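You operate a simulated robot arm through the tools that you are given. There is no shell and no other tool.

You run a simulated robot arm. Do the job below in one go: nothing can be reset, and whatever is moved stays where it is left.

TASK
Put the brass block in the metal holder and grease its top.
Fine: use the blue stick and the white pot; lay the blue pot lid on the workbench's black mat meanwhile; put stick and lid back. A coat counts when it lies all over at full strength: go over it till it gets no stronger.

Only the result counts: the job must be done as asked and must still hold three seconds after the hand-in. Knocking over, shifting, dropping, spilling or breaking anything else fails it. Lids that push on must go on centred and level and be pressed home; caps that screw on are set level and turned clockwise until they are tight.

THE ROBOT
A 6-joint arm with a fingered hand, fixed in place. Base frame: the origin is on the floor under the middle of its stand, x ahead of it, y to its left, z up; the work surface is at about z = 0.85. Units: m, degrees, N and s.
With the tool pointing down near the work surface it reaches from about 0.26 to 0.7 m from the base axis. Its first joint turns from -166.0 to 166.0 degrees. Payload 4 kg.
The TCP is the grasp point between the finger pads, 0.026 m short of the fingertips. In the tool frame z runs along the fingers and y along their closing line. The gripper opens to 0.148 m; its body begins 0.073 m behind the TCP. The gripper is a hand of 3 fingers: y runs from the thumb to the fingers, the wrist lies at [0, 0, -0.239] in the tool frame.
Orientation is told as [roll, pitch, yaw] about the base's x, y, z axes, in that order, counted from this pose: with the fingers straight down and closing along the base's y, the tool's x points along the base's -x, its y along +y and its z along -z.

THE INTERFACE
- The arm moves only by the tool step_arm. Its argument "steps" is a list of rows, each an object of numbers (a shift or turn left out is 0): "ax", "ay", "az": the turn, a rotation vector about the base's x, y, z in degrees; "dx", "dy", "dz": the shift along the base's x, y, z in cm. In form: [{"ax": .., "ay": .., "az": .., "dx": .., "dy": .., "dz": ..}, ...]. A call has 1 to 20 rows; each row shifts and turns the commanded pose from where the row before left it. Rows are played at 5 a second. More than 0.05 m and 8.6 degrees between two rows, and nothing of the call is played. A pose out of reach is approached as far as the arm can. The call stops where the force on the tool passes 50 N (or 10 N more than at its start, if that is more) or the arm is blocked; 0.2 s more then pass. In this call time passes only in rows, and 0.2 s behind the last. It gives the time, the measured TCP pose, the force on the tool (base axes), the opening and the grip force at its end, in the units of the frame above (readings bear some noise), with the torque about the TCP (base axes, N m) and any sound that the robot's microphone picked up, and new pictures: "pictures" is both (left out), scene, wrist or none.
- Cameras (640 x 400 px; columns grow to the right, rows downward): "scene" is fixed at [0.05, -0.4995, 1.5134]; the picture's right is [0.83, -0.56, 0.00], its down [-0.31, -0.47, -0.83] and it looks along [0.46, 0.69, -0.56] (base axes); focal length 302 px, centre (320, 200). "wrist" rides on the gripper at [0.068, -0.039, -0.09] in the tool frame; the picture's right is [0.50, 0.87, 0.00], its down [-0.66, 0.38, -0.65] and it looks along [-0.57, 0.33, 0.76] (tool axes); focal length 222 px, centre (320, 200). There is no depth. A picture from a camera that has moved, and an enlarged one, comes with that camera's place and axes in the base frame and with its lens.
- raise_lower(by): moves the trunk up (or, below 0, down) by that many m; the arm rides with it, the base frame stays. It gives what a move gives, with no picture.
- set_fingers(finger1, finger2, thumb_bend): sets how far each is bent, from 0 (flat) to 1 (curled in); at 0.3 the hand is open as for a grip, at 0.7 the pads meet at the TCP. One left out holds its place. A second passes; each finger stops where it meets its share of the squeeze, and holds until it gets a number again. It is the only way to open and close the hand. It gives what a move gives, with no picture; readings hold the bend of each and the force on the fingers (four entries, about 0 where the hand has none), thumb and palm.
- close_up(camera, box): a new picture of the part [left, top, right, bottom] of that camera's present view, enlarged. It takes no simulated time.
- finish_job(): hands the job in; it is judged then, once.

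Places have to be worked out from the pictures, the camera data and where the tool is seen. Open the gripper and draw the arm clear of the work before you hand the job in, unless the task says otherwise.

The tools are called after "Emit:" by a JSON object that holds its "name" and its "arguments". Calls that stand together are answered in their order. step_arm: Moves the arm, as the interface text tells. Its arguments: {"type":"object","properties":{"steps":{"type":"array","items":{"type":"object","properties":{"ax":{"type":"number"},"ay":{"type":"number"},"az":{"type":"number"},"dx":{"type":"number"},"dy":{"type":"number"},"dz":{"type":"number"}}}},"pictures":{"type":"string","enum":["both","scene","wrist","none"]}},"required":["steps"]} The other tools are called the same way: raise_lower (by) moves the trunk up or down; set_fingers (finger1, finger2, thumb_bend) moves the fingers one by one; close_up (camera, box) takes an enlarged picture of a part of a camera's view; finish_job () hands the job in.

At the start:

```text
time: 0.0
tool_pos: [0.3797, 0.2196, 1.2314]
tcp_rot: [-0.1, 0.1, 0.0]
ft_force: [0.1, -0.9, -0.5]
torque: [-0.01, 0.0, 0.02]
width: 0.1479
grasp_force: 0.1
shape: jaw
bend: [0.3, 0.3, 0.3]
finger forces: [0.0, 0.0, 0.1, 0.1, 0.0, 0.0]
trunk travel left (down, up): [-0.275, 0.042]
```

scene: 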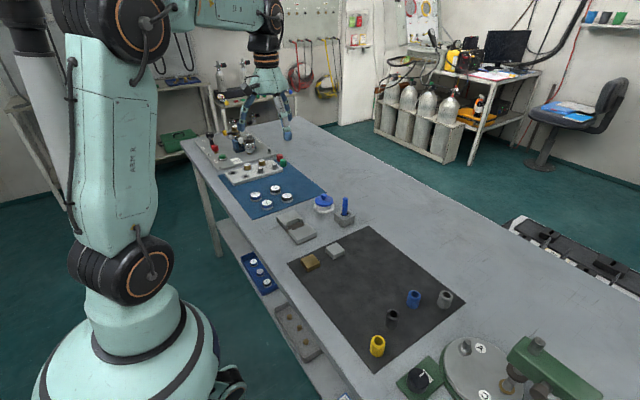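
wrist: 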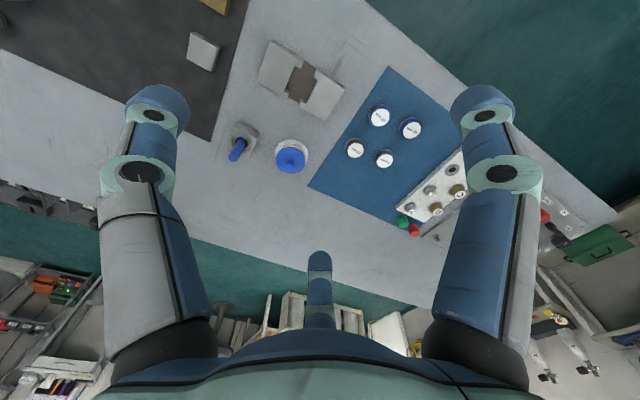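

I see a black mat with a brass block, a grey block and cylinders on it. Beside it are a metal holder, a pot with a blue lid and a blue stick in a stand, so I'll take enlarged pictures to locate them.

Emit:
{"name": "close_up", "arguments": {"camera": "scene", "box": [260, 180, 380, 280]}}

Emit:
{"name": "close_up", "arguments": {"camera": "wrist", "box": [180, 0, 360, 190]}}

Emit:
{"name": "close_up", "arguments": {"camera": "scene", "box": [280, 220, 480, 380]}}

```text
4.00 times, centred on (320, 230) of scene
camera zoom: at [0.05, -0.4995, 1.5134], right [0.83, -0.56, 0.0], down [-0.31, -0.47, -0.83], along [0.46, 0.69, -0.56], focal length 1208 px, centre (320, 80)
```

zoom: 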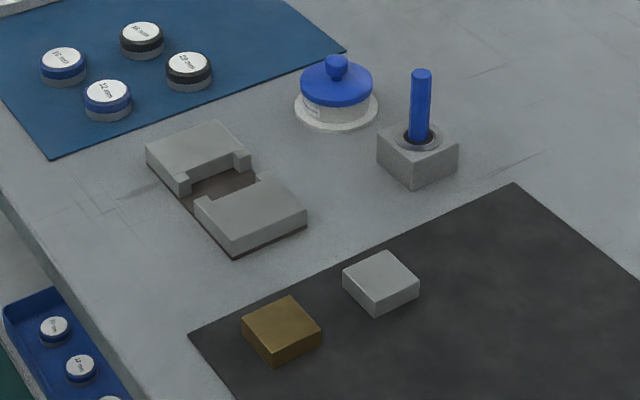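

```text
2.11 times, centred on (270, 95) of wrist
camera zoom: at [0.3135, 0.1816, 1.3204], right [-0.5, 0.87, 0.0], down [0.66, 0.38, 0.65], along [0.57, 0.33, -0.76], focal length 468 px, centre (425, 421)
```

zoom: 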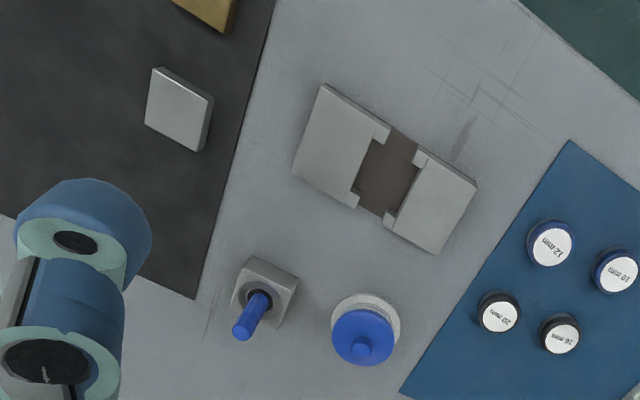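

```text
2.50 times, centred on (380, 300) of scene
camera zoom: at [0.05, -0.4995, 1.5134], right [0.83, -0.56, 0.0], down [-0.31, -0.47, -0.83], along [0.46, 0.69, -0.56], focal length 755 px, centre (170, -50)
```

zoom: 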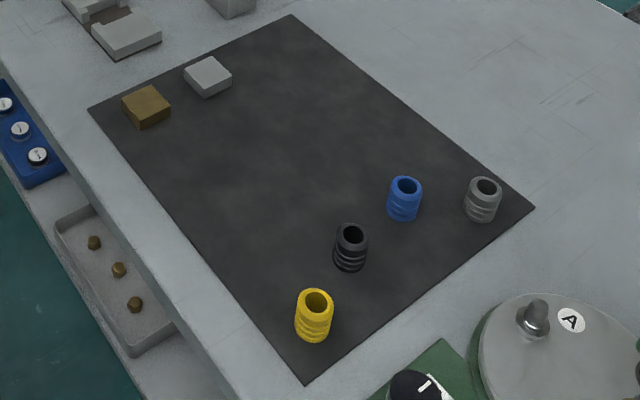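

The rays put the brass block near (0.38, 0.04), the holder pocket near (0.43, 0.21), the pot near (0.58, 0.26) and the stick stand near (0.587, 0.145). I'll move above the brass block, staying high, to get a better view of it.

Emit:
{"name": "step_arm", "arguments": {"steps": [{"dy": -3.4, "dz": -3.0}, {"dy": -3.4, "dz": -3.0}, {"dy": -3.4, "dz": -3.0}, {"dy": -3.4, "dz": -3.0}, {"dy": -3.4, "dz": -3.0}]}}

```text
time: 1.2
tool_pos: [0.381, 0.0513, 1.0795]
tcp_rot: [0.0, 0.0, 0.0]
ft_force: [-1.1, 0.1, 0.7]
torque: [-0.03, -0.03, -0.01]
width: 0.148
grasp_force: 0.0
shape: jaw
bend: [0.3, 0.3, 0.3]
finger forces: [0.0, 0.0, 0.1, 0.0, 0.0, 0.1]
trunk travel left (down, up): [-0.275, 0.042]
camera wrist: at [0.3152, 0.013, 1.1678], right [-0.5, 0.87, 0.0], down [0.65, 0.38, 0.65], along [0.57, 0.33, -0.76], focal length 222 px, centre (320, 200)
```

scene: 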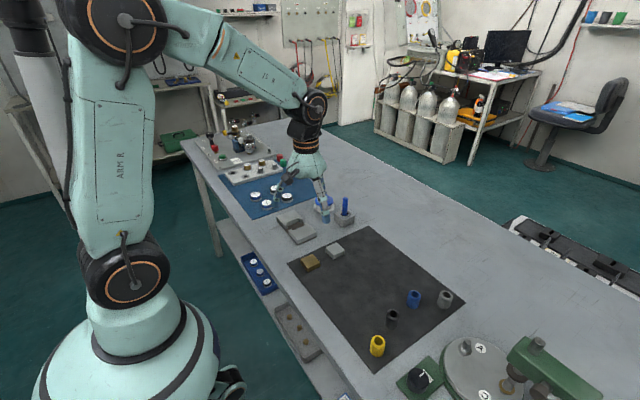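
wrist: 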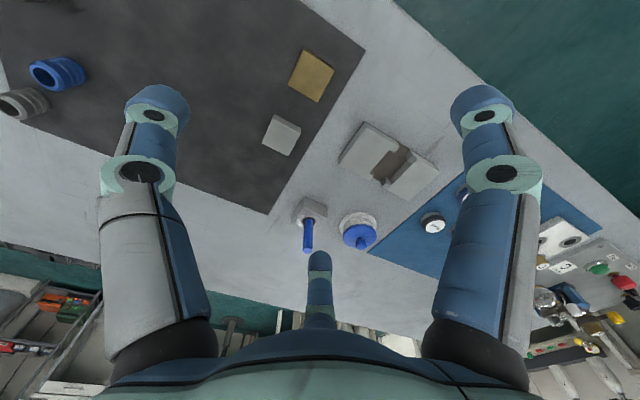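

The wrist camera now shows the brass block, the grey block, the holder, the stick and the pot together. I'll enlarge this view to measure them.

Emit:
{"name": "close_up", "arguments": {"camera": "wrist", "box": [240, 30, 400, 130]}}

Emit:
{"name": "close_up", "arguments": {"camera": "wrist", "box": [280, 110, 460, 260]}}

Emit:
{"name": "close_up", "arguments": {"camera": "scene", "box": [280, 220, 360, 280]}}

```text
4.00 times, centred on (320, 80) of wrist
camera zoom: at [0.3152, 0.013, 1.1678], right [-0.5, 0.87, 0.0], down [0.65, 0.38, 0.65], along [0.57, 0.33, -0.76], focal length 888 px, centre (320, 680)
```

zoom: 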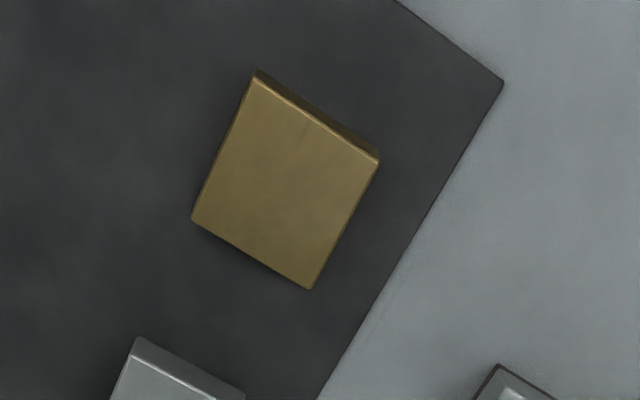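

```text
2.67 times, centred on (370, 185) of wrist
camera zoom: at [0.3152, 0.013, 1.1678], right [-0.5, 0.87, 0.0], down [0.65, 0.38, 0.65], along [0.57, 0.33, -0.76], focal length 592 px, centre (187, 240)
```

zoom: 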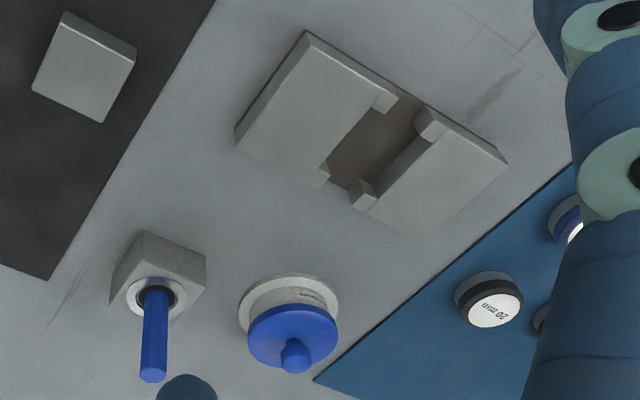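

```text
6.67 times, centred on (320, 250) of scene
camera zoom: at [0.05, -0.4995, 1.5134], right [0.83, -0.56, 0.0], down [-0.31, -0.47, -0.83], along [0.46, 0.69, -0.56], focal length 2014 px, centre (320, -133)
```

zoom: 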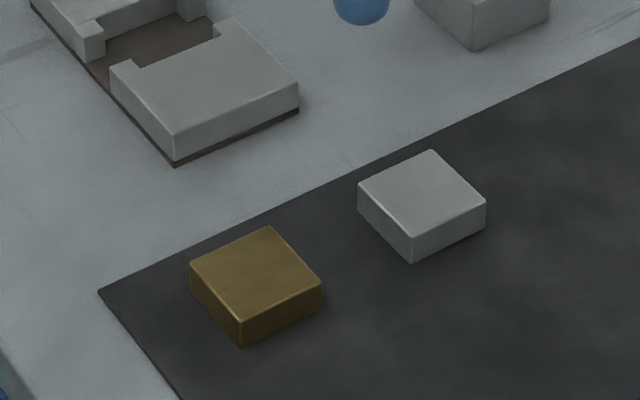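

The brass block is about 4 cm square and lines up with the base axes. The holder's pocket is of similar size. I'll zoom further on both to compare heights and pocket clearance.

Emit:
{"name": "close_up", "arguments": {"camera": "scene", "box": [270, 205, 322, 247]}}

Emit:
{"name": "close_up", "arguments": {"camera": "scene", "box": [300, 248, 324, 268]}}

Emit:
{"name": "close_up", "arguments": {"camera": "wrist", "box": [334, 116, 444, 206]}}

Emit:
{"name": "close_up", "arguments": {"camera": "wrist", "box": [285, 190, 395, 270]}}

```text
9.52 times, centred on (296, 226) of scene
camera zoom: at [0.05, -0.4995, 1.5134], right [0.83, -0.56, 0.0], down [-0.31, -0.47, -0.83], along [0.46, 0.69, -0.56], focal length 2877 px, centre (549, -48)
```

zoom: 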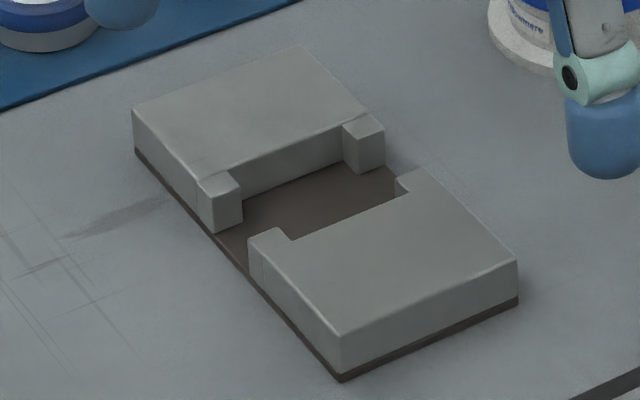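

```text
16.00 times, centred on (312, 258) of scene
camera zoom: at [0.05, -0.4995, 1.5134], right [0.83, -0.56, 0.0], down [-0.31, -0.47, -0.83], along [0.46, 0.69, -0.56], focal length 4834 px, centre (448, -728)
```

zoom: 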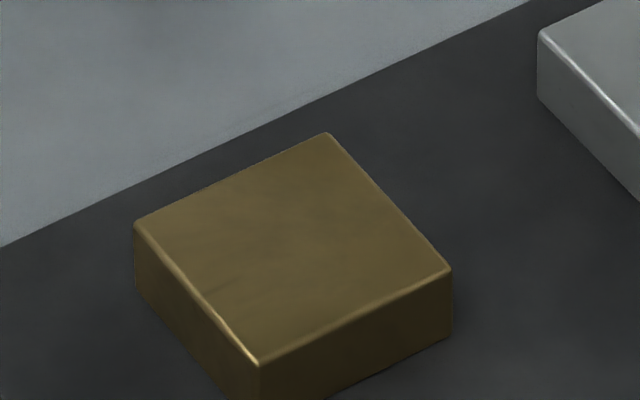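

```text
4.44 times, centred on (389, 161) of wrist
camera zoom: at [0.3152, 0.013, 1.1678], right [-0.5, 0.87, 0.0], down [0.65, 0.38, 0.65], along [0.57, 0.33, -0.76], focal length 987 px, centre (13, 373)
```

zoom: 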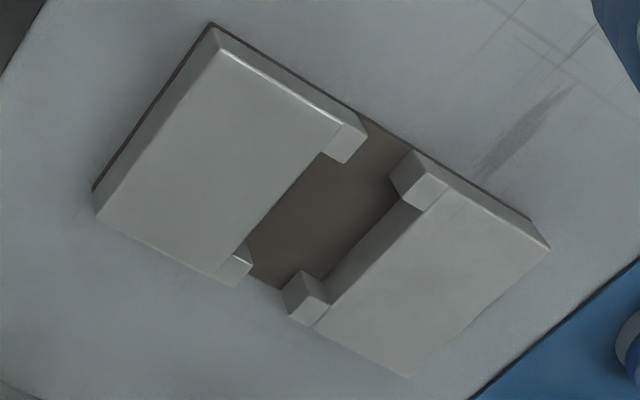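

```text
5.00 times, centred on (340, 230) of wrist
camera zoom: at [0.3152, 0.013, 1.1678], right [-0.5, 0.87, 0.0], down [0.65, 0.38, 0.65], along [0.57, 0.33, -0.76], focal length 1111 px, centre (220, 50)
```

zoom: 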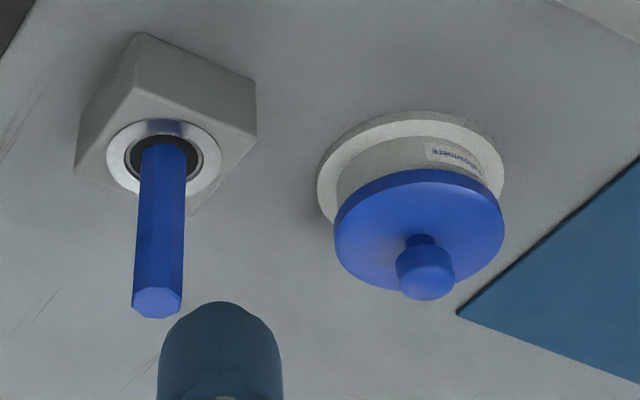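

The block looks about 1.7 cm tall and the pocket about 4.2 × 4.6 cm. Before going near anything, I'll test in free air how the fingers close.

Emit:
{"name": "set_fingers", "arguments": {"finger1": 0.58, "finger2": 0.3, "thumb_bend": 0.58}}

Emit:
{"name": "close_up", "arguments": {"camera": "wrist", "box": [0, 0, 640, 400]}}

Emit:
{"name": "close_up", "arguments": {"camera": "scene", "box": [260, 130, 360, 230]}}

```text
time: 2.2
tool_pos: [0.3818, 0.0518, 1.078]
tcp_rot: [0.0, 0.0, -0.1]
ft_force: [0.5, -0.4, 0.0]
torque: [0.03, 0.02, -0.02]
width: 0.0398
grasp_force: 0.0
shape: fingers
bend: [0.57, 0.3, 0.57]
finger forces: [0.0, 0.0, 0.0, 0.1, 0.0, 0.0]
trunk travel left (down, up): [-0.275, 0.042]
```

```text
1.00 times, centred on (320, 200) of wrist (not enlarged: the box is as wide or as high as the picture)
camera zoom: at [0.315, 0.0139, 1.1682], right [-0.5, 0.87, 0.0], down [0.66, 0.38, 0.65], along [0.57, 0.33, -0.76], focal length 222 px, centre (320, 200)
```

zoom: 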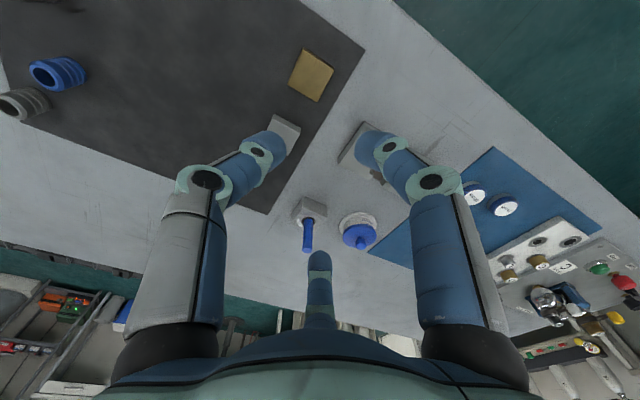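

```text
4.00 times, centred on (310, 180) of scene
camera zoom: at [0.05, -0.4995, 1.5134], right [0.83, -0.56, 0.0], down [-0.31, -0.47, -0.83], along [0.46, 0.69, -0.56], focal length 1208 px, centre (360, 280)
```

zoom: 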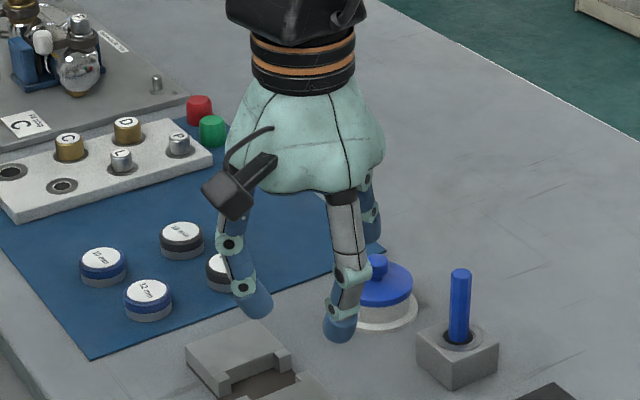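

Finger1 is on the base −x/+y side, finger2 on the +x/+y side and the thumb on −y, 120° apart. I'll close all three the same amount and look closely at where the tips sit relative to the TCP.

Emit:
{"name": "set_fingers", "arguments": {"finger1": 0.58, "finger2": 0.58, "thumb_bend": 0.58}}

Emit:
{"name": "close_up", "arguments": {"camera": "wrist", "box": [160, 80, 480, 280]}}

Emit:
{"name": "close_up", "arguments": {"camera": "scene", "box": [290, 155, 350, 225]}}

```text
time: 3.2
tool_pos: [0.3821, 0.0525, 1.0794]
tcp_rot: [0.0, 0.0, -0.1]
ft_force: [-0.1, -0.2, -0.6]
torque: [-0.03, 0.02, 0.01]
width: 0.0399
grasp_force: 0.0
shape: fingers
bend: [0.57, 0.57, 0.57]
finger forces: [0.0, 0.0, 0.0, 0.1, 0.0, 0.0]
trunk travel left (down, up): [-0.275, 0.042]
```

```text
2.00 times, centred on (320, 180) of wrist
camera zoom: at [0.315, 0.0138, 1.1682], right [-0.5, 0.87, 0.0], down [0.66, 0.38, 0.65], along [0.57, 0.33, -0.76], focal length 444 px, centre (320, 240)
```

zoom: 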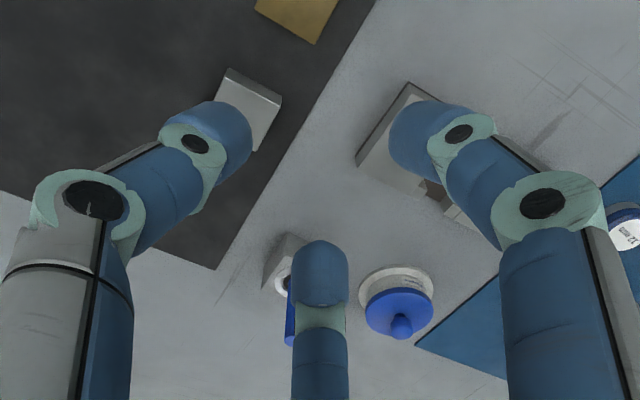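

```text
5.71 times, centred on (320, 190) of scene
camera zoom: at [0.05, -0.4995, 1.5134], right [0.83, -0.56, 0.0], down [-0.31, -0.47, -0.83], along [0.46, 0.69, -0.56], focal length 1726 px, centre (320, 257)
```

zoom: 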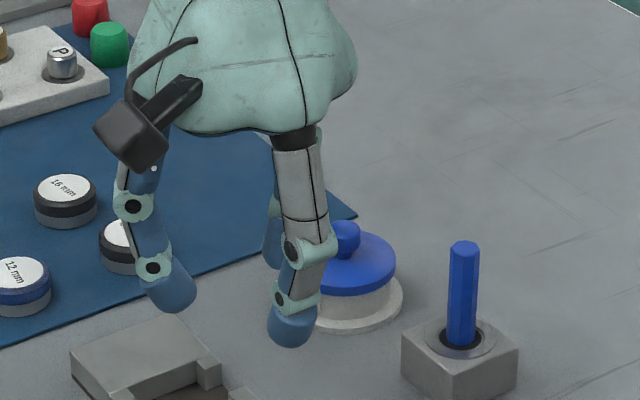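

At bend 0.57 the inner tip surfaces sit about 20 mm from the axis and reach roughly 2.7 cm below the TCP. I'll open to 0.48, move over the brass block at about z = 0.95 and look again.

Emit:
{"name": "set_fingers", "arguments": {"finger1": 0.48, "finger2": 0.48, "thumb_bend": 0.48}}

Emit:
{"name": "step_arm", "arguments": {"steps": [{"dx": -0.2, "dy": -0.5, "dz": -3.0}, {"dx": -0.2, "dy": -0.5, "dz": -3.0}, {"dx": -0.2, "dy": -0.6, "dz": -3.0}, {"dz": -3.0}]}}

Emit:
{"name": "close_up", "arguments": {"camera": "wrist", "box": [220, 50, 420, 175]}}

Emit:
{"name": "close_up", "arguments": {"camera": "scene", "box": [270, 180, 370, 280]}}

```text
time: 4.2
tool_pos: [0.3818, 0.0516, 1.0792]
tcp_rot: [0.0, 0.0, 0.0]
ft_force: [0.3, -0.5, -0.5]
torque: [-0.01, -0.02, 0.01]
width: 0.0683
grasp_force: 0.0
shape: fingers
bend: [0.48, 0.48, 0.48]
finger forces: [0.0, 0.1, 0.0, 0.0, 0.0, 0.1]
trunk travel left (down, up): [-0.275, 0.042]
```

```text
time: 5.2
tool_pos: [0.3745, 0.0342, 0.9599]
tcp_rot: [0.0, -0.1, 0.0]
ft_force: [-0.3, 0.4, 0.5]
torque: [0.03, -0.02, -0.01]
width: 0.0682
grasp_force: 0.1
shape: fingers
bend: [0.48, 0.48, 0.48]
finger forces: [0.0, 0.0, 0.1, 0.0, 0.1, 0.1]
trunk travel left (down, up): [-0.275, 0.042]
camera wrist: at [0.3075, -0.0042, 1.0489], right [-0.5, 0.87, 0.0], down [0.66, 0.38, 0.65], along [0.57, 0.33, -0.76], focal length 222 px, centre (320, 200)
```

scene: 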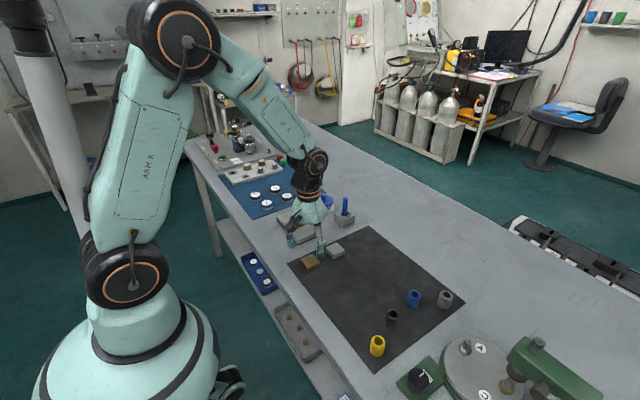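
wrist: 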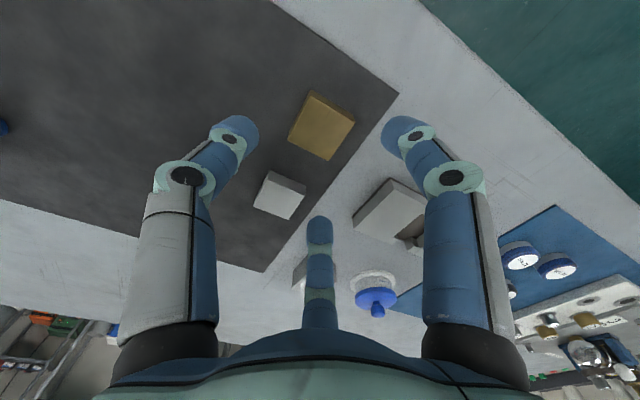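

```text
3.20 times, centred on (320, 112) of wrist
camera zoom: at [0.3075, -0.0042, 1.0489], right [-0.5, 0.87, 0.0], down [0.66, 0.38, 0.65], along [0.57, 0.33, -0.76], focal length 711 px, centre (320, 480)
```

zoom: 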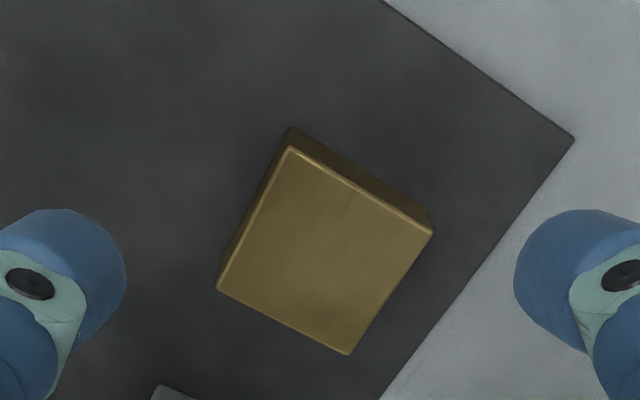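

```text
4.00 times, centred on (320, 230) of scene
camera zoom: at [0.05, -0.4995, 1.5134], right [0.83, -0.56, 0.0], down [-0.31, -0.47, -0.83], along [0.46, 0.69, -0.56], focal length 1208 px, centre (320, 80)
```

zoom: 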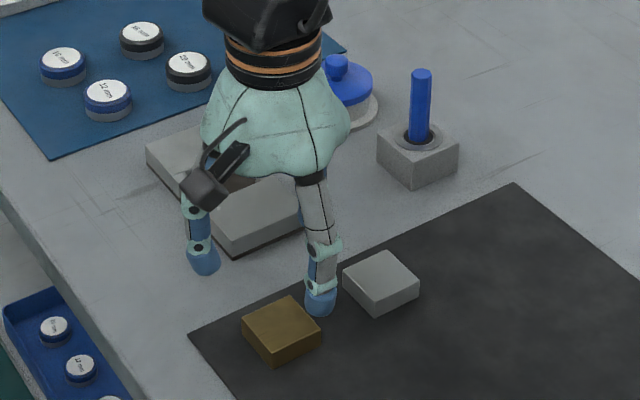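

From here the block top measures about 4.2 × 4.2 cm, centred at (0.375, 0.0355) with its top near z = 0.867. I'll descend around it to about z = 0.885.

Emit:
{"name": "step_arm", "arguments": {"steps": [{"dx": 0.14, "dy": 0.16, "dz": -2.0}, {"dz": -2.0}, {"dz": -2.0}, {"dz": -1.5}]}}

Emit:
{"name": "close_up", "arguments": {"camera": "wrist", "box": [200, 70, 440, 230]}}

Emit:
{"name": "close_up", "arguments": {"camera": "scene", "box": [280, 220, 350, 280]}}

```text
time: 6.2
tool_pos: [0.3756, 0.0341, 0.8872]
tcp_rot: [0.1, -0.1, 0.0]
ft_force: [0.9, 0.0, 8.6]
torque: [0.2, 0.22, -0.01]
width: 0.0685
grasp_force: 4.0
shape: fingers
bend: [0.48, 0.48, 0.48]
finger forces: [6.9, 1.1, 0.0, 0.0, 0.6, 0.0]
trunk travel left (down, up): [-0.275, 0.042]
camera wrist: at [0.3079, -0.0041, 0.9758], right [-0.5, 0.87, 0.0], down [0.65, 0.38, 0.66], along [0.57, 0.33, -0.76], focal length 222 px, centre (320, 200)
```

scene: 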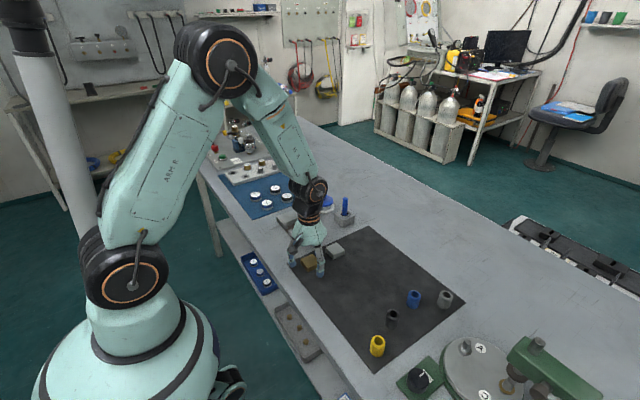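
wrist: 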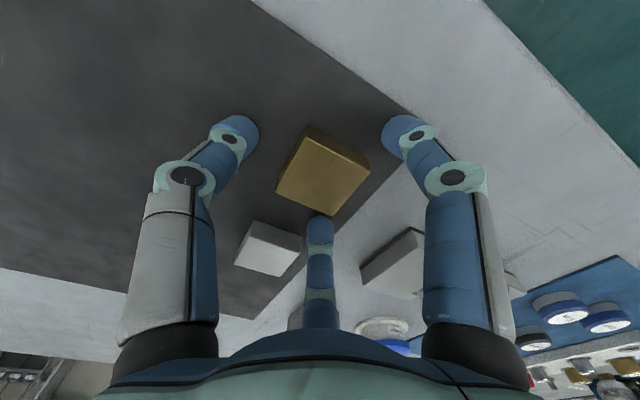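

```text
2.50 times, centred on (320, 150) of wrist
camera zoom: at [0.3079, -0.0041, 0.9758], right [-0.5, 0.87, 0.0], down [0.65, 0.38, 0.66], along [0.57, 0.33, -0.76], focal length 555 px, centre (320, 325)
```

zoom: 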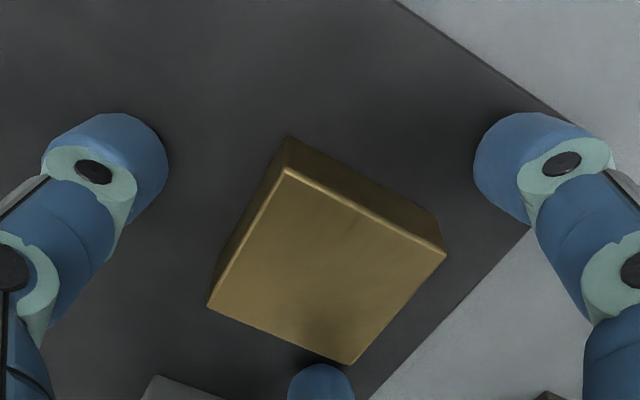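

```text
6.67 times, centred on (315, 250) of scene
camera zoom: at [0.05, -0.4995, 1.5134], right [0.83, -0.56, 0.0], down [-0.31, -0.47, -0.83], along [0.46, 0.69, -0.56], focal length 2014 px, centre (353, -133)
```

zoom: 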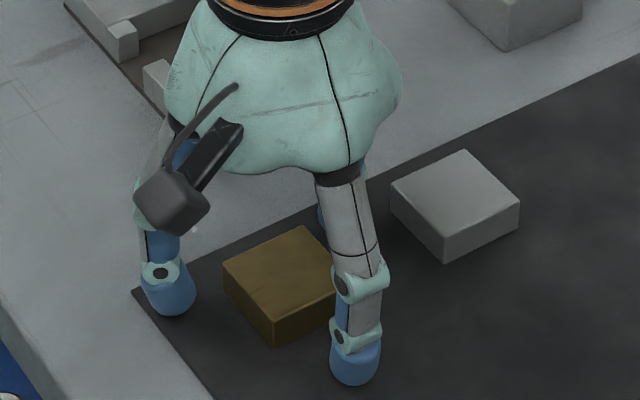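

A light contact (about 8 N on finger1) shows the fingertips reach about 3.5 cm below the TCP. I'll raise 8 mm so the tips overlap the block's side by about 1 cm, then close evenly.

Emit:
{"name": "step_arm", "arguments": {"steps": [{"dz": 0.4}, {"dz": 0.4}], "pictures": "none"}}

Emit:
{"name": "set_fingers", "arguments": {"finger1": 0.53, "finger2": 0.53, "thumb_bend": 0.53}}

Emit:
{"name": "close_up", "arguments": {"camera": "wrist", "box": [200, 70, 440, 230]}}

Emit:
{"name": "close_up", "arguments": {"camera": "scene", "box": [280, 220, 350, 280]}}

```text
time: 6.8
tool_pos: [0.3744, 0.0352, 0.8938]
tcp_rot: [-0.1, -0.1, 0.0]
ft_force: [0.4, 0.9, 0.1]
torque: [0.01, -0.02, 0.01]
width: 0.0684
grasp_force: 0.1
shape: fingers
bend: [0.48, 0.48, 0.48]
finger forces: [0.0, 0.1, 0.0, 0.1, 0.0, 0.1]
trunk travel left (down, up): [-0.275, 0.042]
```

```text
time: 7.8
tool_pos: [0.3759, 0.0355, 0.8937]
tcp_rot: [0.1, -0.1, 0.0]
ft_force: [0.6, 0.6, -0.7]
torque: [-0.01, 0.02, 0.02]
width: 0.0528
grasp_force: 0.0
shape: fingers
bend: [0.53, 0.53, 0.53]
finger forces: [0.0, 0.0, 0.1, 0.0, 0.0, 0.0]
trunk travel left (down, up): [-0.275, 0.042]
```

```text
2.50 times, centred on (320, 150) of wrist
camera zoom: at [0.3086, -0.0033, 0.9831], right [-0.5, 0.87, 0.0], down [0.66, 0.38, 0.65], along [0.57, 0.33, -0.76], focal length 555 px, centre (320, 325)
```

zoom: 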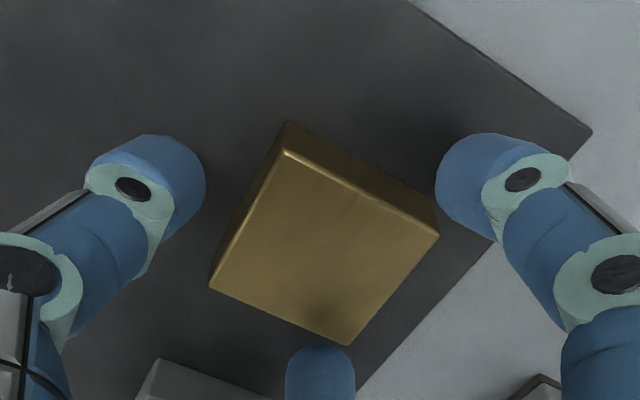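

```text
6.67 times, centred on (315, 250) of scene
camera zoom: at [0.05, -0.4995, 1.5134], right [0.83, -0.56, 0.0], down [-0.31, -0.47, -0.83], along [0.46, 0.69, -0.56], focal length 2014 px, centre (353, -133)
```

zoom: 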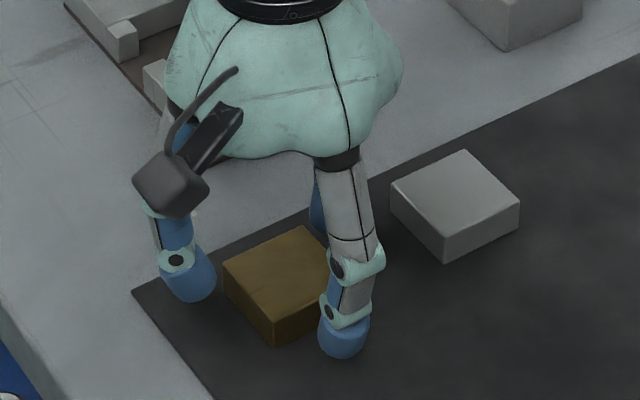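

The fingers surround the block symmetrically and nothing touches yet. I'll close them onto it now.

Emit:
{"name": "set_fingers", "arguments": {"finger1": 0.62, "finger2": 0.62, "thumb_bend": 0.62}}

Emit:
{"name": "close_up", "arguments": {"camera": "wrist", "box": [200, 70, 440, 230]}}

Emit:
{"name": "close_up", "arguments": {"camera": "scene", "box": [280, 220, 350, 280]}}

```text
time: 8.8
tool_pos: [0.3746, 0.0343, 0.8944]
tcp_rot: [0.0, 0.0, 0.0]
ft_force: [-0.3, 0.0, 0.0]
torque: [-0.02, 0.0, 0.03]
width: 0.0367
grasp_force: 5.3
shape: fingers
bend: [0.57, 0.57, 0.6]
finger forces: [4.0, 3.5, 0.0, 0.0, 3.9, 0.1]
trunk travel left (down, up): [-0.275, 0.042]
```

```text
2.50 times, centred on (320, 150) of wrist
camera zoom: at [0.3085, -0.0033, 0.9831], right [-0.5, 0.87, 0.0], down [0.66, 0.38, 0.65], along [0.57, 0.33, -0.76], focal length 555 px, centre (320, 325)
```

zoom: 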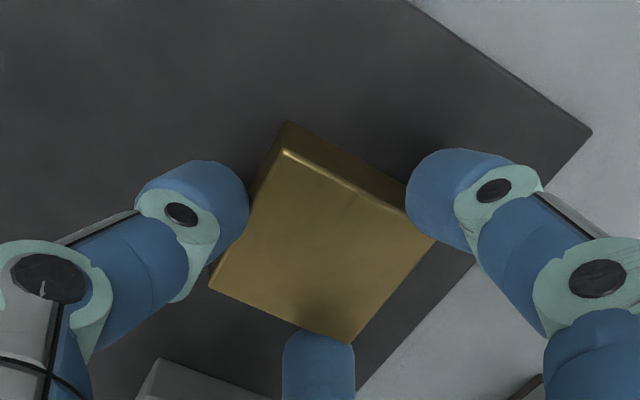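

```text
6.67 times, centred on (315, 250) of scene
camera zoom: at [0.05, -0.4995, 1.5134], right [0.83, -0.56, 0.0], down [-0.31, -0.47, -0.83], along [0.46, 0.69, -0.56], focal length 2014 px, centre (353, -133)
```

zoom: 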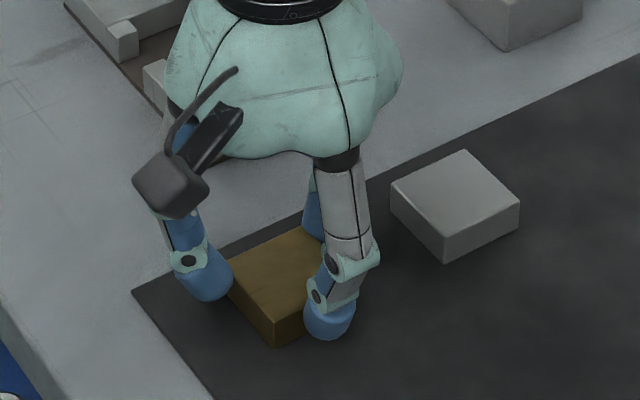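

All three fingers press at about 4 N and the block has not shifted. I'll lift it straight up a little and check that it comes along level.

Emit:
{"name": "step_arm", "arguments": {"steps": [{"dz": 0.5}, {"dz": 0.7}, {"dz": 1.0}, {"dz": 1.0}]}}

Emit:
{"name": "close_up", "arguments": {"camera": "wrist", "box": [200, 70, 440, 230]}}

Emit:
{"name": "close_up", "arguments": {"camera": "scene", "box": [280, 210, 350, 270]}}

```text
time: 9.8
tool_pos: [0.3757, 0.0368, 0.9264]
tcp_rot: [0.0, 0.1, 0.0]
ft_force: [-0.4, -0.7, -2.6]
torque: [0.02, 0.02, 0.03]
width: 0.0366
grasp_force: 5.1
shape: fingers
bend: [0.57, 0.57, 0.6]
finger forces: [3.9, 3.6, 0.0, 0.0, 3.6, 0.0]
trunk travel left (down, up): [-0.275, 0.042]
camera wrist: at [0.3083, -0.0028, 1.0153], right [-0.5, 0.87, 0.0], down [0.66, 0.38, 0.65], along [0.57, 0.33, -0.76], focal length 222 px, centre (320, 200)
```

scene: 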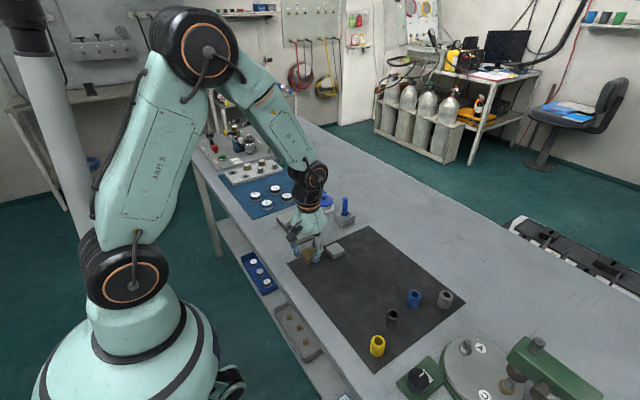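
wrist: 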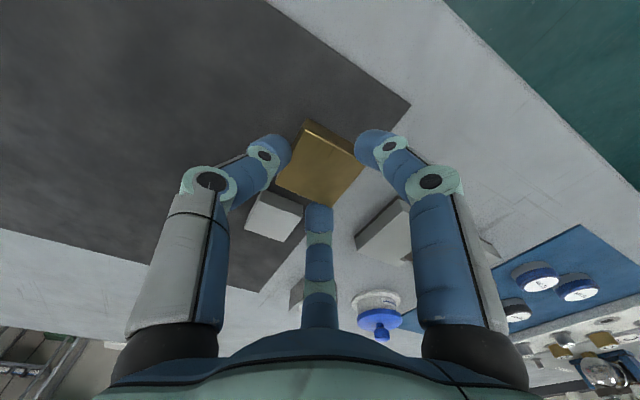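

```text
2.50 times, centred on (320, 150) of wrist
camera zoom: at [0.3083, -0.0028, 1.0153], right [-0.5, 0.87, 0.0], down [0.66, 0.38, 0.65], along [0.57, 0.33, -0.76], focal length 555 px, centre (320, 325)
```

zoom: 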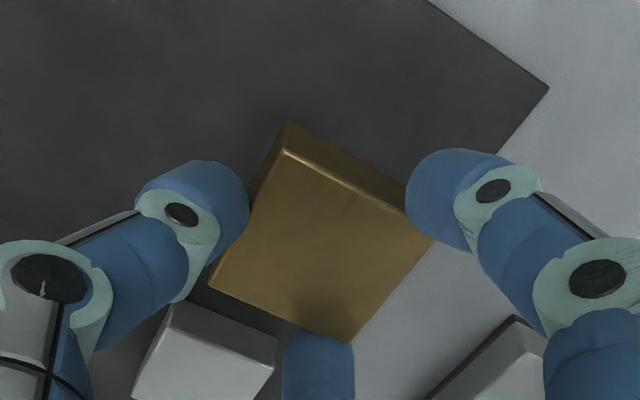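

```text
6.67 times, centred on (315, 240) of scene
camera zoom: at [0.05, -0.4995, 1.5134], right [0.83, -0.56, 0.0], down [-0.31, -0.47, -0.83], along [0.46, 0.69, -0.56], focal length 2014 px, centre (353, -67)
```

zoom: 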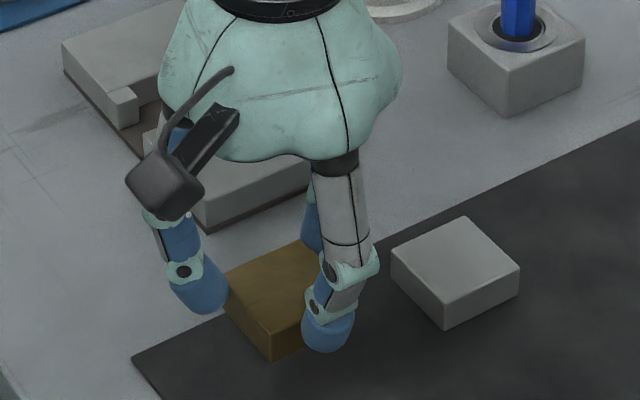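

The block came up level, adding about 2.5 N, and has not slipped. I'll raise it and move to (0.462, 0.216, 1.03), where the wrist camera should see the holder pocket past the held block.

Emit:
{"name": "step_arm", "arguments": {"steps": [{"dz": 4.0}, {"dz": 4.0}, {"dx": 1.5, "dy": 3.0, "dz": 1.0}, {"dx": 1.5, "dy": 3.0, "dz": 1.0}, {"dx": 1.5, "dy": 3.0, "dz": 0.5}, {"dx": 1.5, "dy": 3.0}, {"dx": 1.5, "dy": 3.0}, {"dx": 1.16, "dy": 3.04}]}}

Emit:
{"name": "close_up", "arguments": {"camera": "wrist", "box": [250, 0, 410, 100]}}

Emit:
{"name": "close_up", "arguments": {"camera": "wrist", "box": [200, 70, 440, 230]}}

```text
time: 11.6
tool_pos: [0.4641, 0.2168, 1.0298]
tcp_rot: [0.0, -0.1, 0.0]
ft_force: [0.3, 0.6, -1.5]
torque: [-0.04, 0.02, 0.01]
width: 0.0363
grasp_force: 5.6
shape: fingers
bend: [0.57, 0.57, 0.6]
finger forces: [3.8, 3.8, 0.1, 0.0, 3.5, 0.1]
trunk travel left (down, up): [-0.275, 0.042]
camera wrist: at [0.3975, 0.1785, 1.12], right [-0.5, 0.87, 0.0], down [0.66, 0.38, 0.65], along [0.57, 0.33, -0.76], focal length 222 px, centre (320, 200)
```

scene: 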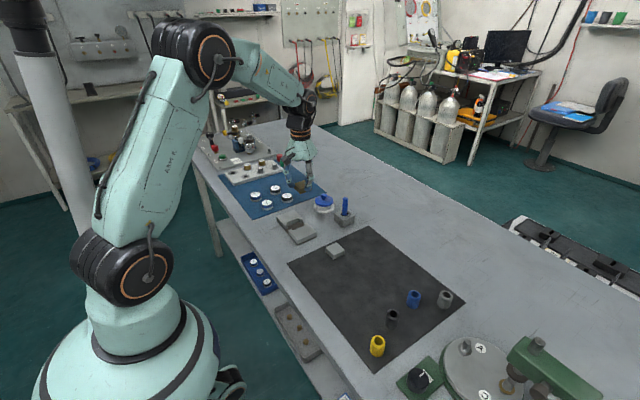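
wrist: 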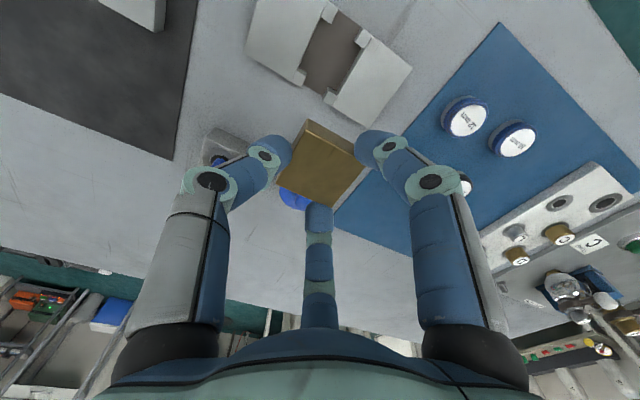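

```text
4.00 times, centred on (330, 50) of wrist
camera zoom: at [0.3975, 0.1785, 1.12], right [-0.5, 0.87, 0.0], down [0.66, 0.38, 0.65], along [0.57, 0.33, -0.76], focal length 888 px, centre (280, 800)
```

zoom: 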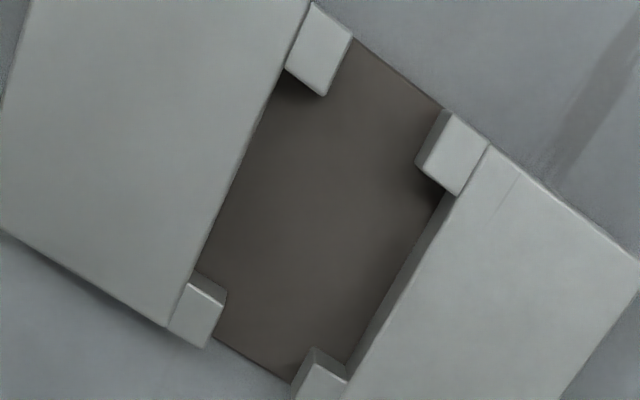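

```text
2.50 times, centred on (320, 150) of wrist
camera zoom: at [0.3975, 0.1785, 1.12], right [-0.5, 0.87, 0.0], down [0.66, 0.38, 0.65], along [0.57, 0.33, -0.76], focal length 555 px, centre (320, 325)
```

zoom: 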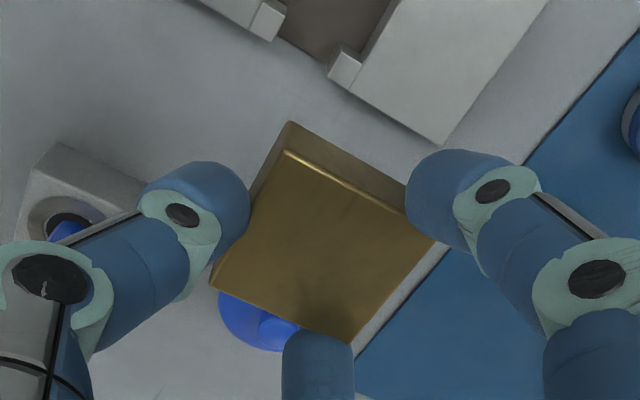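

The pocket measures about 4.7 × 4.5 cm, so the 4.2 cm block has clearance. Its centre lies (−4.1, −1.3) cm from the block's present position, so I'll move above it and descend partway.

Emit:
{"name": "step_arm", "arguments": {"steps": [{"dx": -2.05, "dy": -0.64}, {"dx": -2.04, "dy": -0.63}, {"dz": -2.5}, {"dz": -2.5}, {"dz": -2.0}]}}

Emit:
{"name": "close_up", "arguments": {"camera": "wrist", "box": [200, 50, 440, 210]}}

Emit:
{"name": "close_up", "arguments": {"camera": "scene", "box": [265, 180, 335, 250]}}

```text
time: 12.8
tool_pos: [0.4214, 0.2031, 0.9608]
tcp_rot: [0.0, -0.2, 0.1]
ft_force: [0.3, -1.2, -2.2]
torque: [0.02, 0.01, 0.0]
width: 0.036
grasp_force: 5.6
shape: fingers
bend: [0.57, 0.57, 0.6]
finger forces: [3.7, 3.7, 0.1, 0.0, 3.4, 0.0]
trunk travel left (down, up): [-0.275, 0.042]
camera wrist: at [0.355, 0.1649, 1.0499], right [-0.5, 0.87, 0.0], down [0.66, 0.38, 0.65], along [0.57, 0.33, -0.76], focal length 222 px, centre (320, 200)
```

scene: 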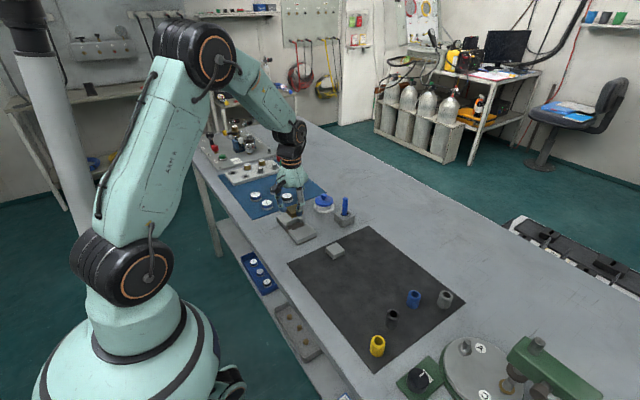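
wrist: 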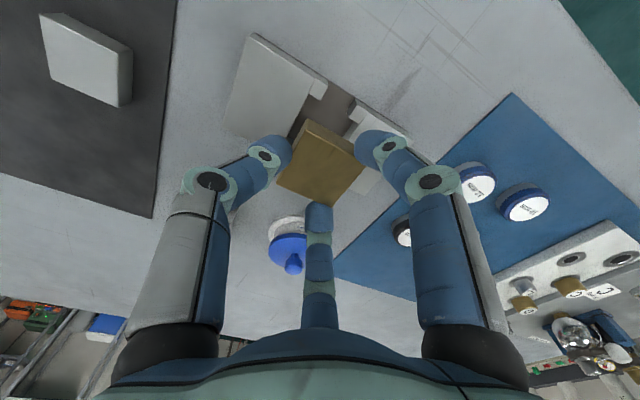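

```text
2.50 times, centred on (320, 130) of wrist
camera zoom: at [0.355, 0.1649, 1.0499], right [-0.5, 0.87, 0.0], down [0.66, 0.38, 0.65], along [0.57, 0.33, -0.76], focal length 555 px, centre (320, 375)
```

zoom: 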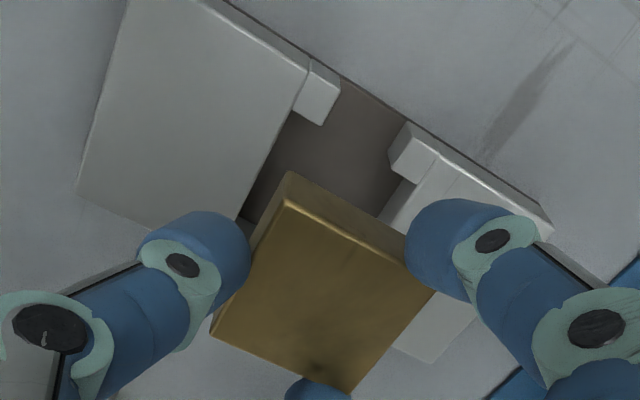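

```text
5.71 times, centred on (300, 215) of scene
camera zoom: at [0.05, -0.4995, 1.5134], right [0.83, -0.56, 0.0], down [-0.31, -0.47, -0.83], along [0.46, 0.69, -0.56], focal length 1726 px, centre (434, 114)
```

zoom: 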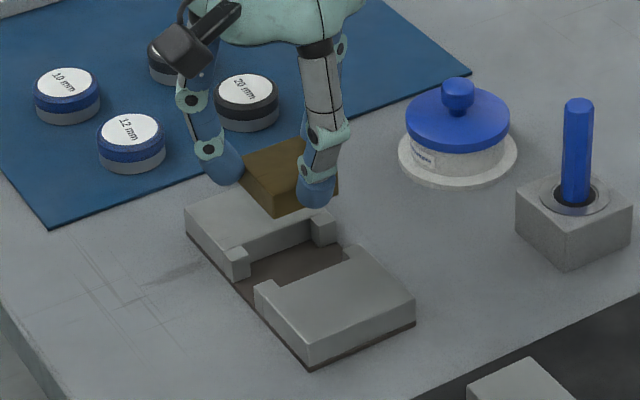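

The alignment over the pocket is within about 1 mm. I'll apply a 0.5 mm correction and lower the block so its lower part enters the pocket, watching the force.

Emit:
{"name": "step_arm", "arguments": {"steps": [{"dx": 0.05, "dy": 0.05, "dz": -1.5}, {"dz": -1.5}, {"dz": -1.0}, {"dz": -0.5}]}}

Emit:
{"name": "close_up", "arguments": {"camera": "wrist", "box": [200, 50, 440, 210]}}

Emit:
{"name": "close_up", "arguments": {"camera": "scene", "box": [265, 190, 325, 250]}}

```text
time: 13.8
tool_pos: [0.423, 0.2046, 0.9161]
tcp_rot: [0.0, -0.1, 0.1]
ft_force: [0.5, -0.4, -2.1]
torque: [0.0, -0.02, 0.03]
width: 0.036
grasp_force: 5.9
shape: fingers
bend: [0.57, 0.57, 0.6]
finger forces: [3.7, 3.7, 0.1, 0.0, 3.1, 0.0]
trunk travel left (down, up): [-0.275, 0.042]
camera wrist: at [0.3554, 0.1659, 1.0052], right [-0.5, 0.87, 0.0], down [0.65, 0.38, 0.65], along [0.57, 0.33, -0.76], focal length 222 px, centre (320, 200)
```

scene: 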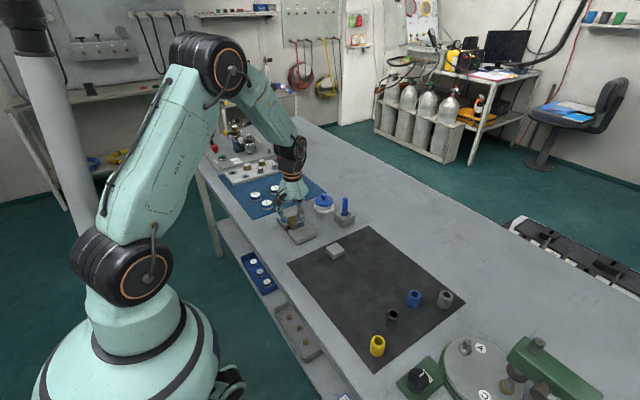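
wrist: 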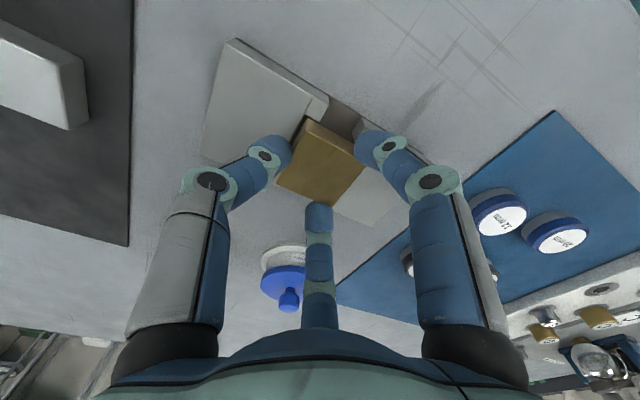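

```text
2.50 times, centred on (320, 130) of wrist
camera zoom: at [0.3554, 0.1659, 1.0052], right [-0.5, 0.87, 0.0], down [0.65, 0.38, 0.65], along [0.57, 0.33, -0.76], focal length 555 px, centre (320, 375)
```

zoom: 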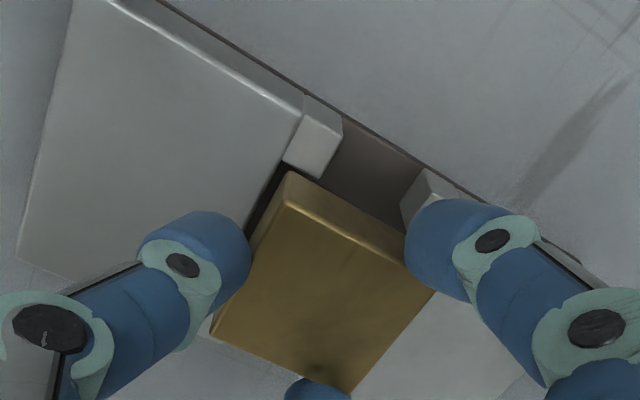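

```text
6.67 times, centred on (295, 220) of scene
camera zoom: at [0.05, -0.4995, 1.5134], right [0.83, -0.56, 0.0], down [-0.31, -0.47, -0.83], along [0.46, 0.69, -0.56], focal length 2014 px, centre (487, 67)
```

zoom: 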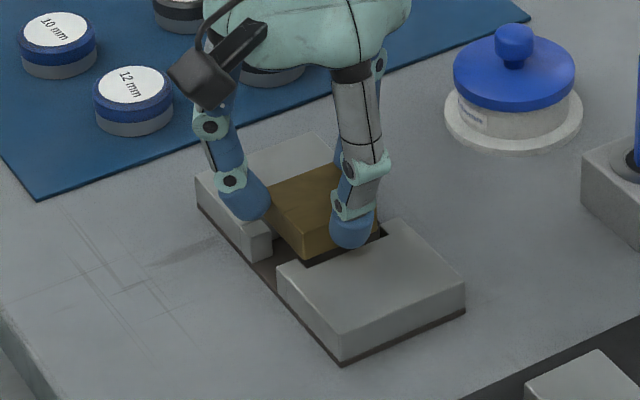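

The block is centred within a millimetre of the pocket. I'll lower a further 6 mm in small steps, so its bottom goes inside while the fingertips stay just above the jaws.

Emit:
{"name": "step_arm", "arguments": {"steps": [{"dz": -0.2}, {"dz": -0.2}, {"dz": -0.2}]}}

Emit:
{"name": "close_up", "arguments": {"camera": "wrist", "box": [200, 50, 440, 210]}}

Emit:
{"name": "close_up", "arguments": {"camera": "scene", "box": [275, 200, 315, 240]}}

```text
time: 14.6
tool_pos: [0.422, 0.2038, 0.9108]
tcp_rot: [0.1, -0.1, -0.1]
ft_force: [0.8, 0.0, 1.4]
torque: [-0.01, 0.06, -0.02]
width: 0.0354
grasp_force: 6.1
shape: fingers
bend: [0.57, 0.57, 0.6]
finger forces: [4.1, 4.1, 0.1, 0.0, 3.5, 0.0]
trunk travel left (down, up): [-0.275, 0.042]
camera wrist: at [0.3554, 0.1657, 0.9999], right [-0.5, 0.87, 0.0], down [0.65, 0.38, 0.66], along [0.57, 0.33, -0.76], focal length 222 px, centre (320, 200)
```

scene: 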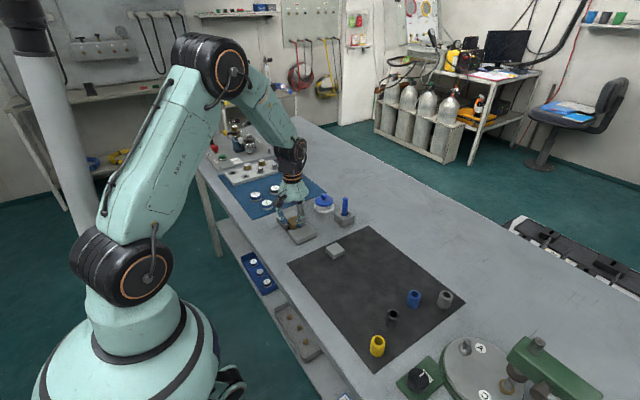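
wrist: 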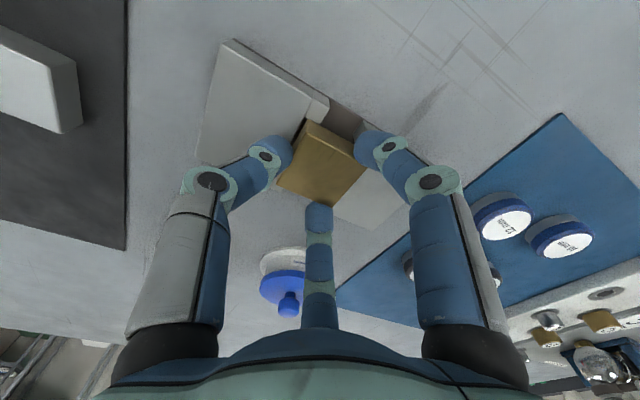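

```text
2.50 times, centred on (320, 130) of wrist
camera zoom: at [0.3554, 0.1657, 0.9999], right [-0.5, 0.87, 0.0], down [0.65, 0.38, 0.66], along [0.57, 0.33, -0.76], focal length 555 px, centre (320, 375)
```

zoom: 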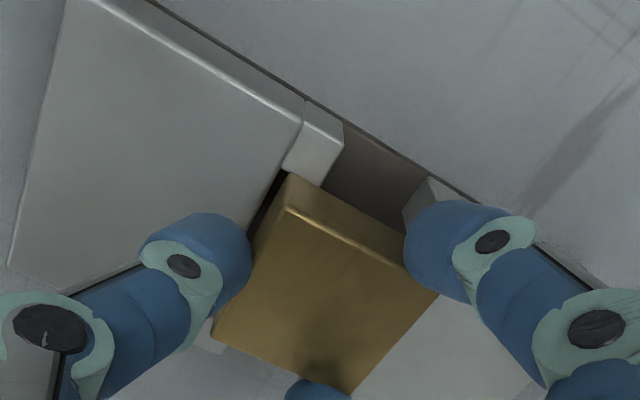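

```text
10.00 times, centred on (295, 220) of scene
camera zoom: at [0.05, -0.4995, 1.5134], right [0.83, -0.56, 0.0], down [-0.31, -0.47, -0.83], along [0.46, 0.69, -0.56], focal length 3021 px, centre (570, 0)
```

zoom: 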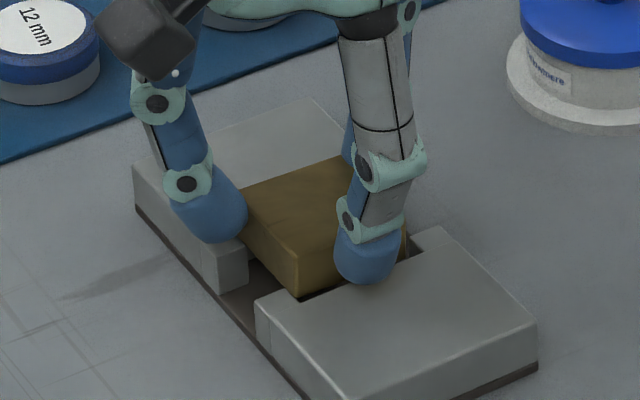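

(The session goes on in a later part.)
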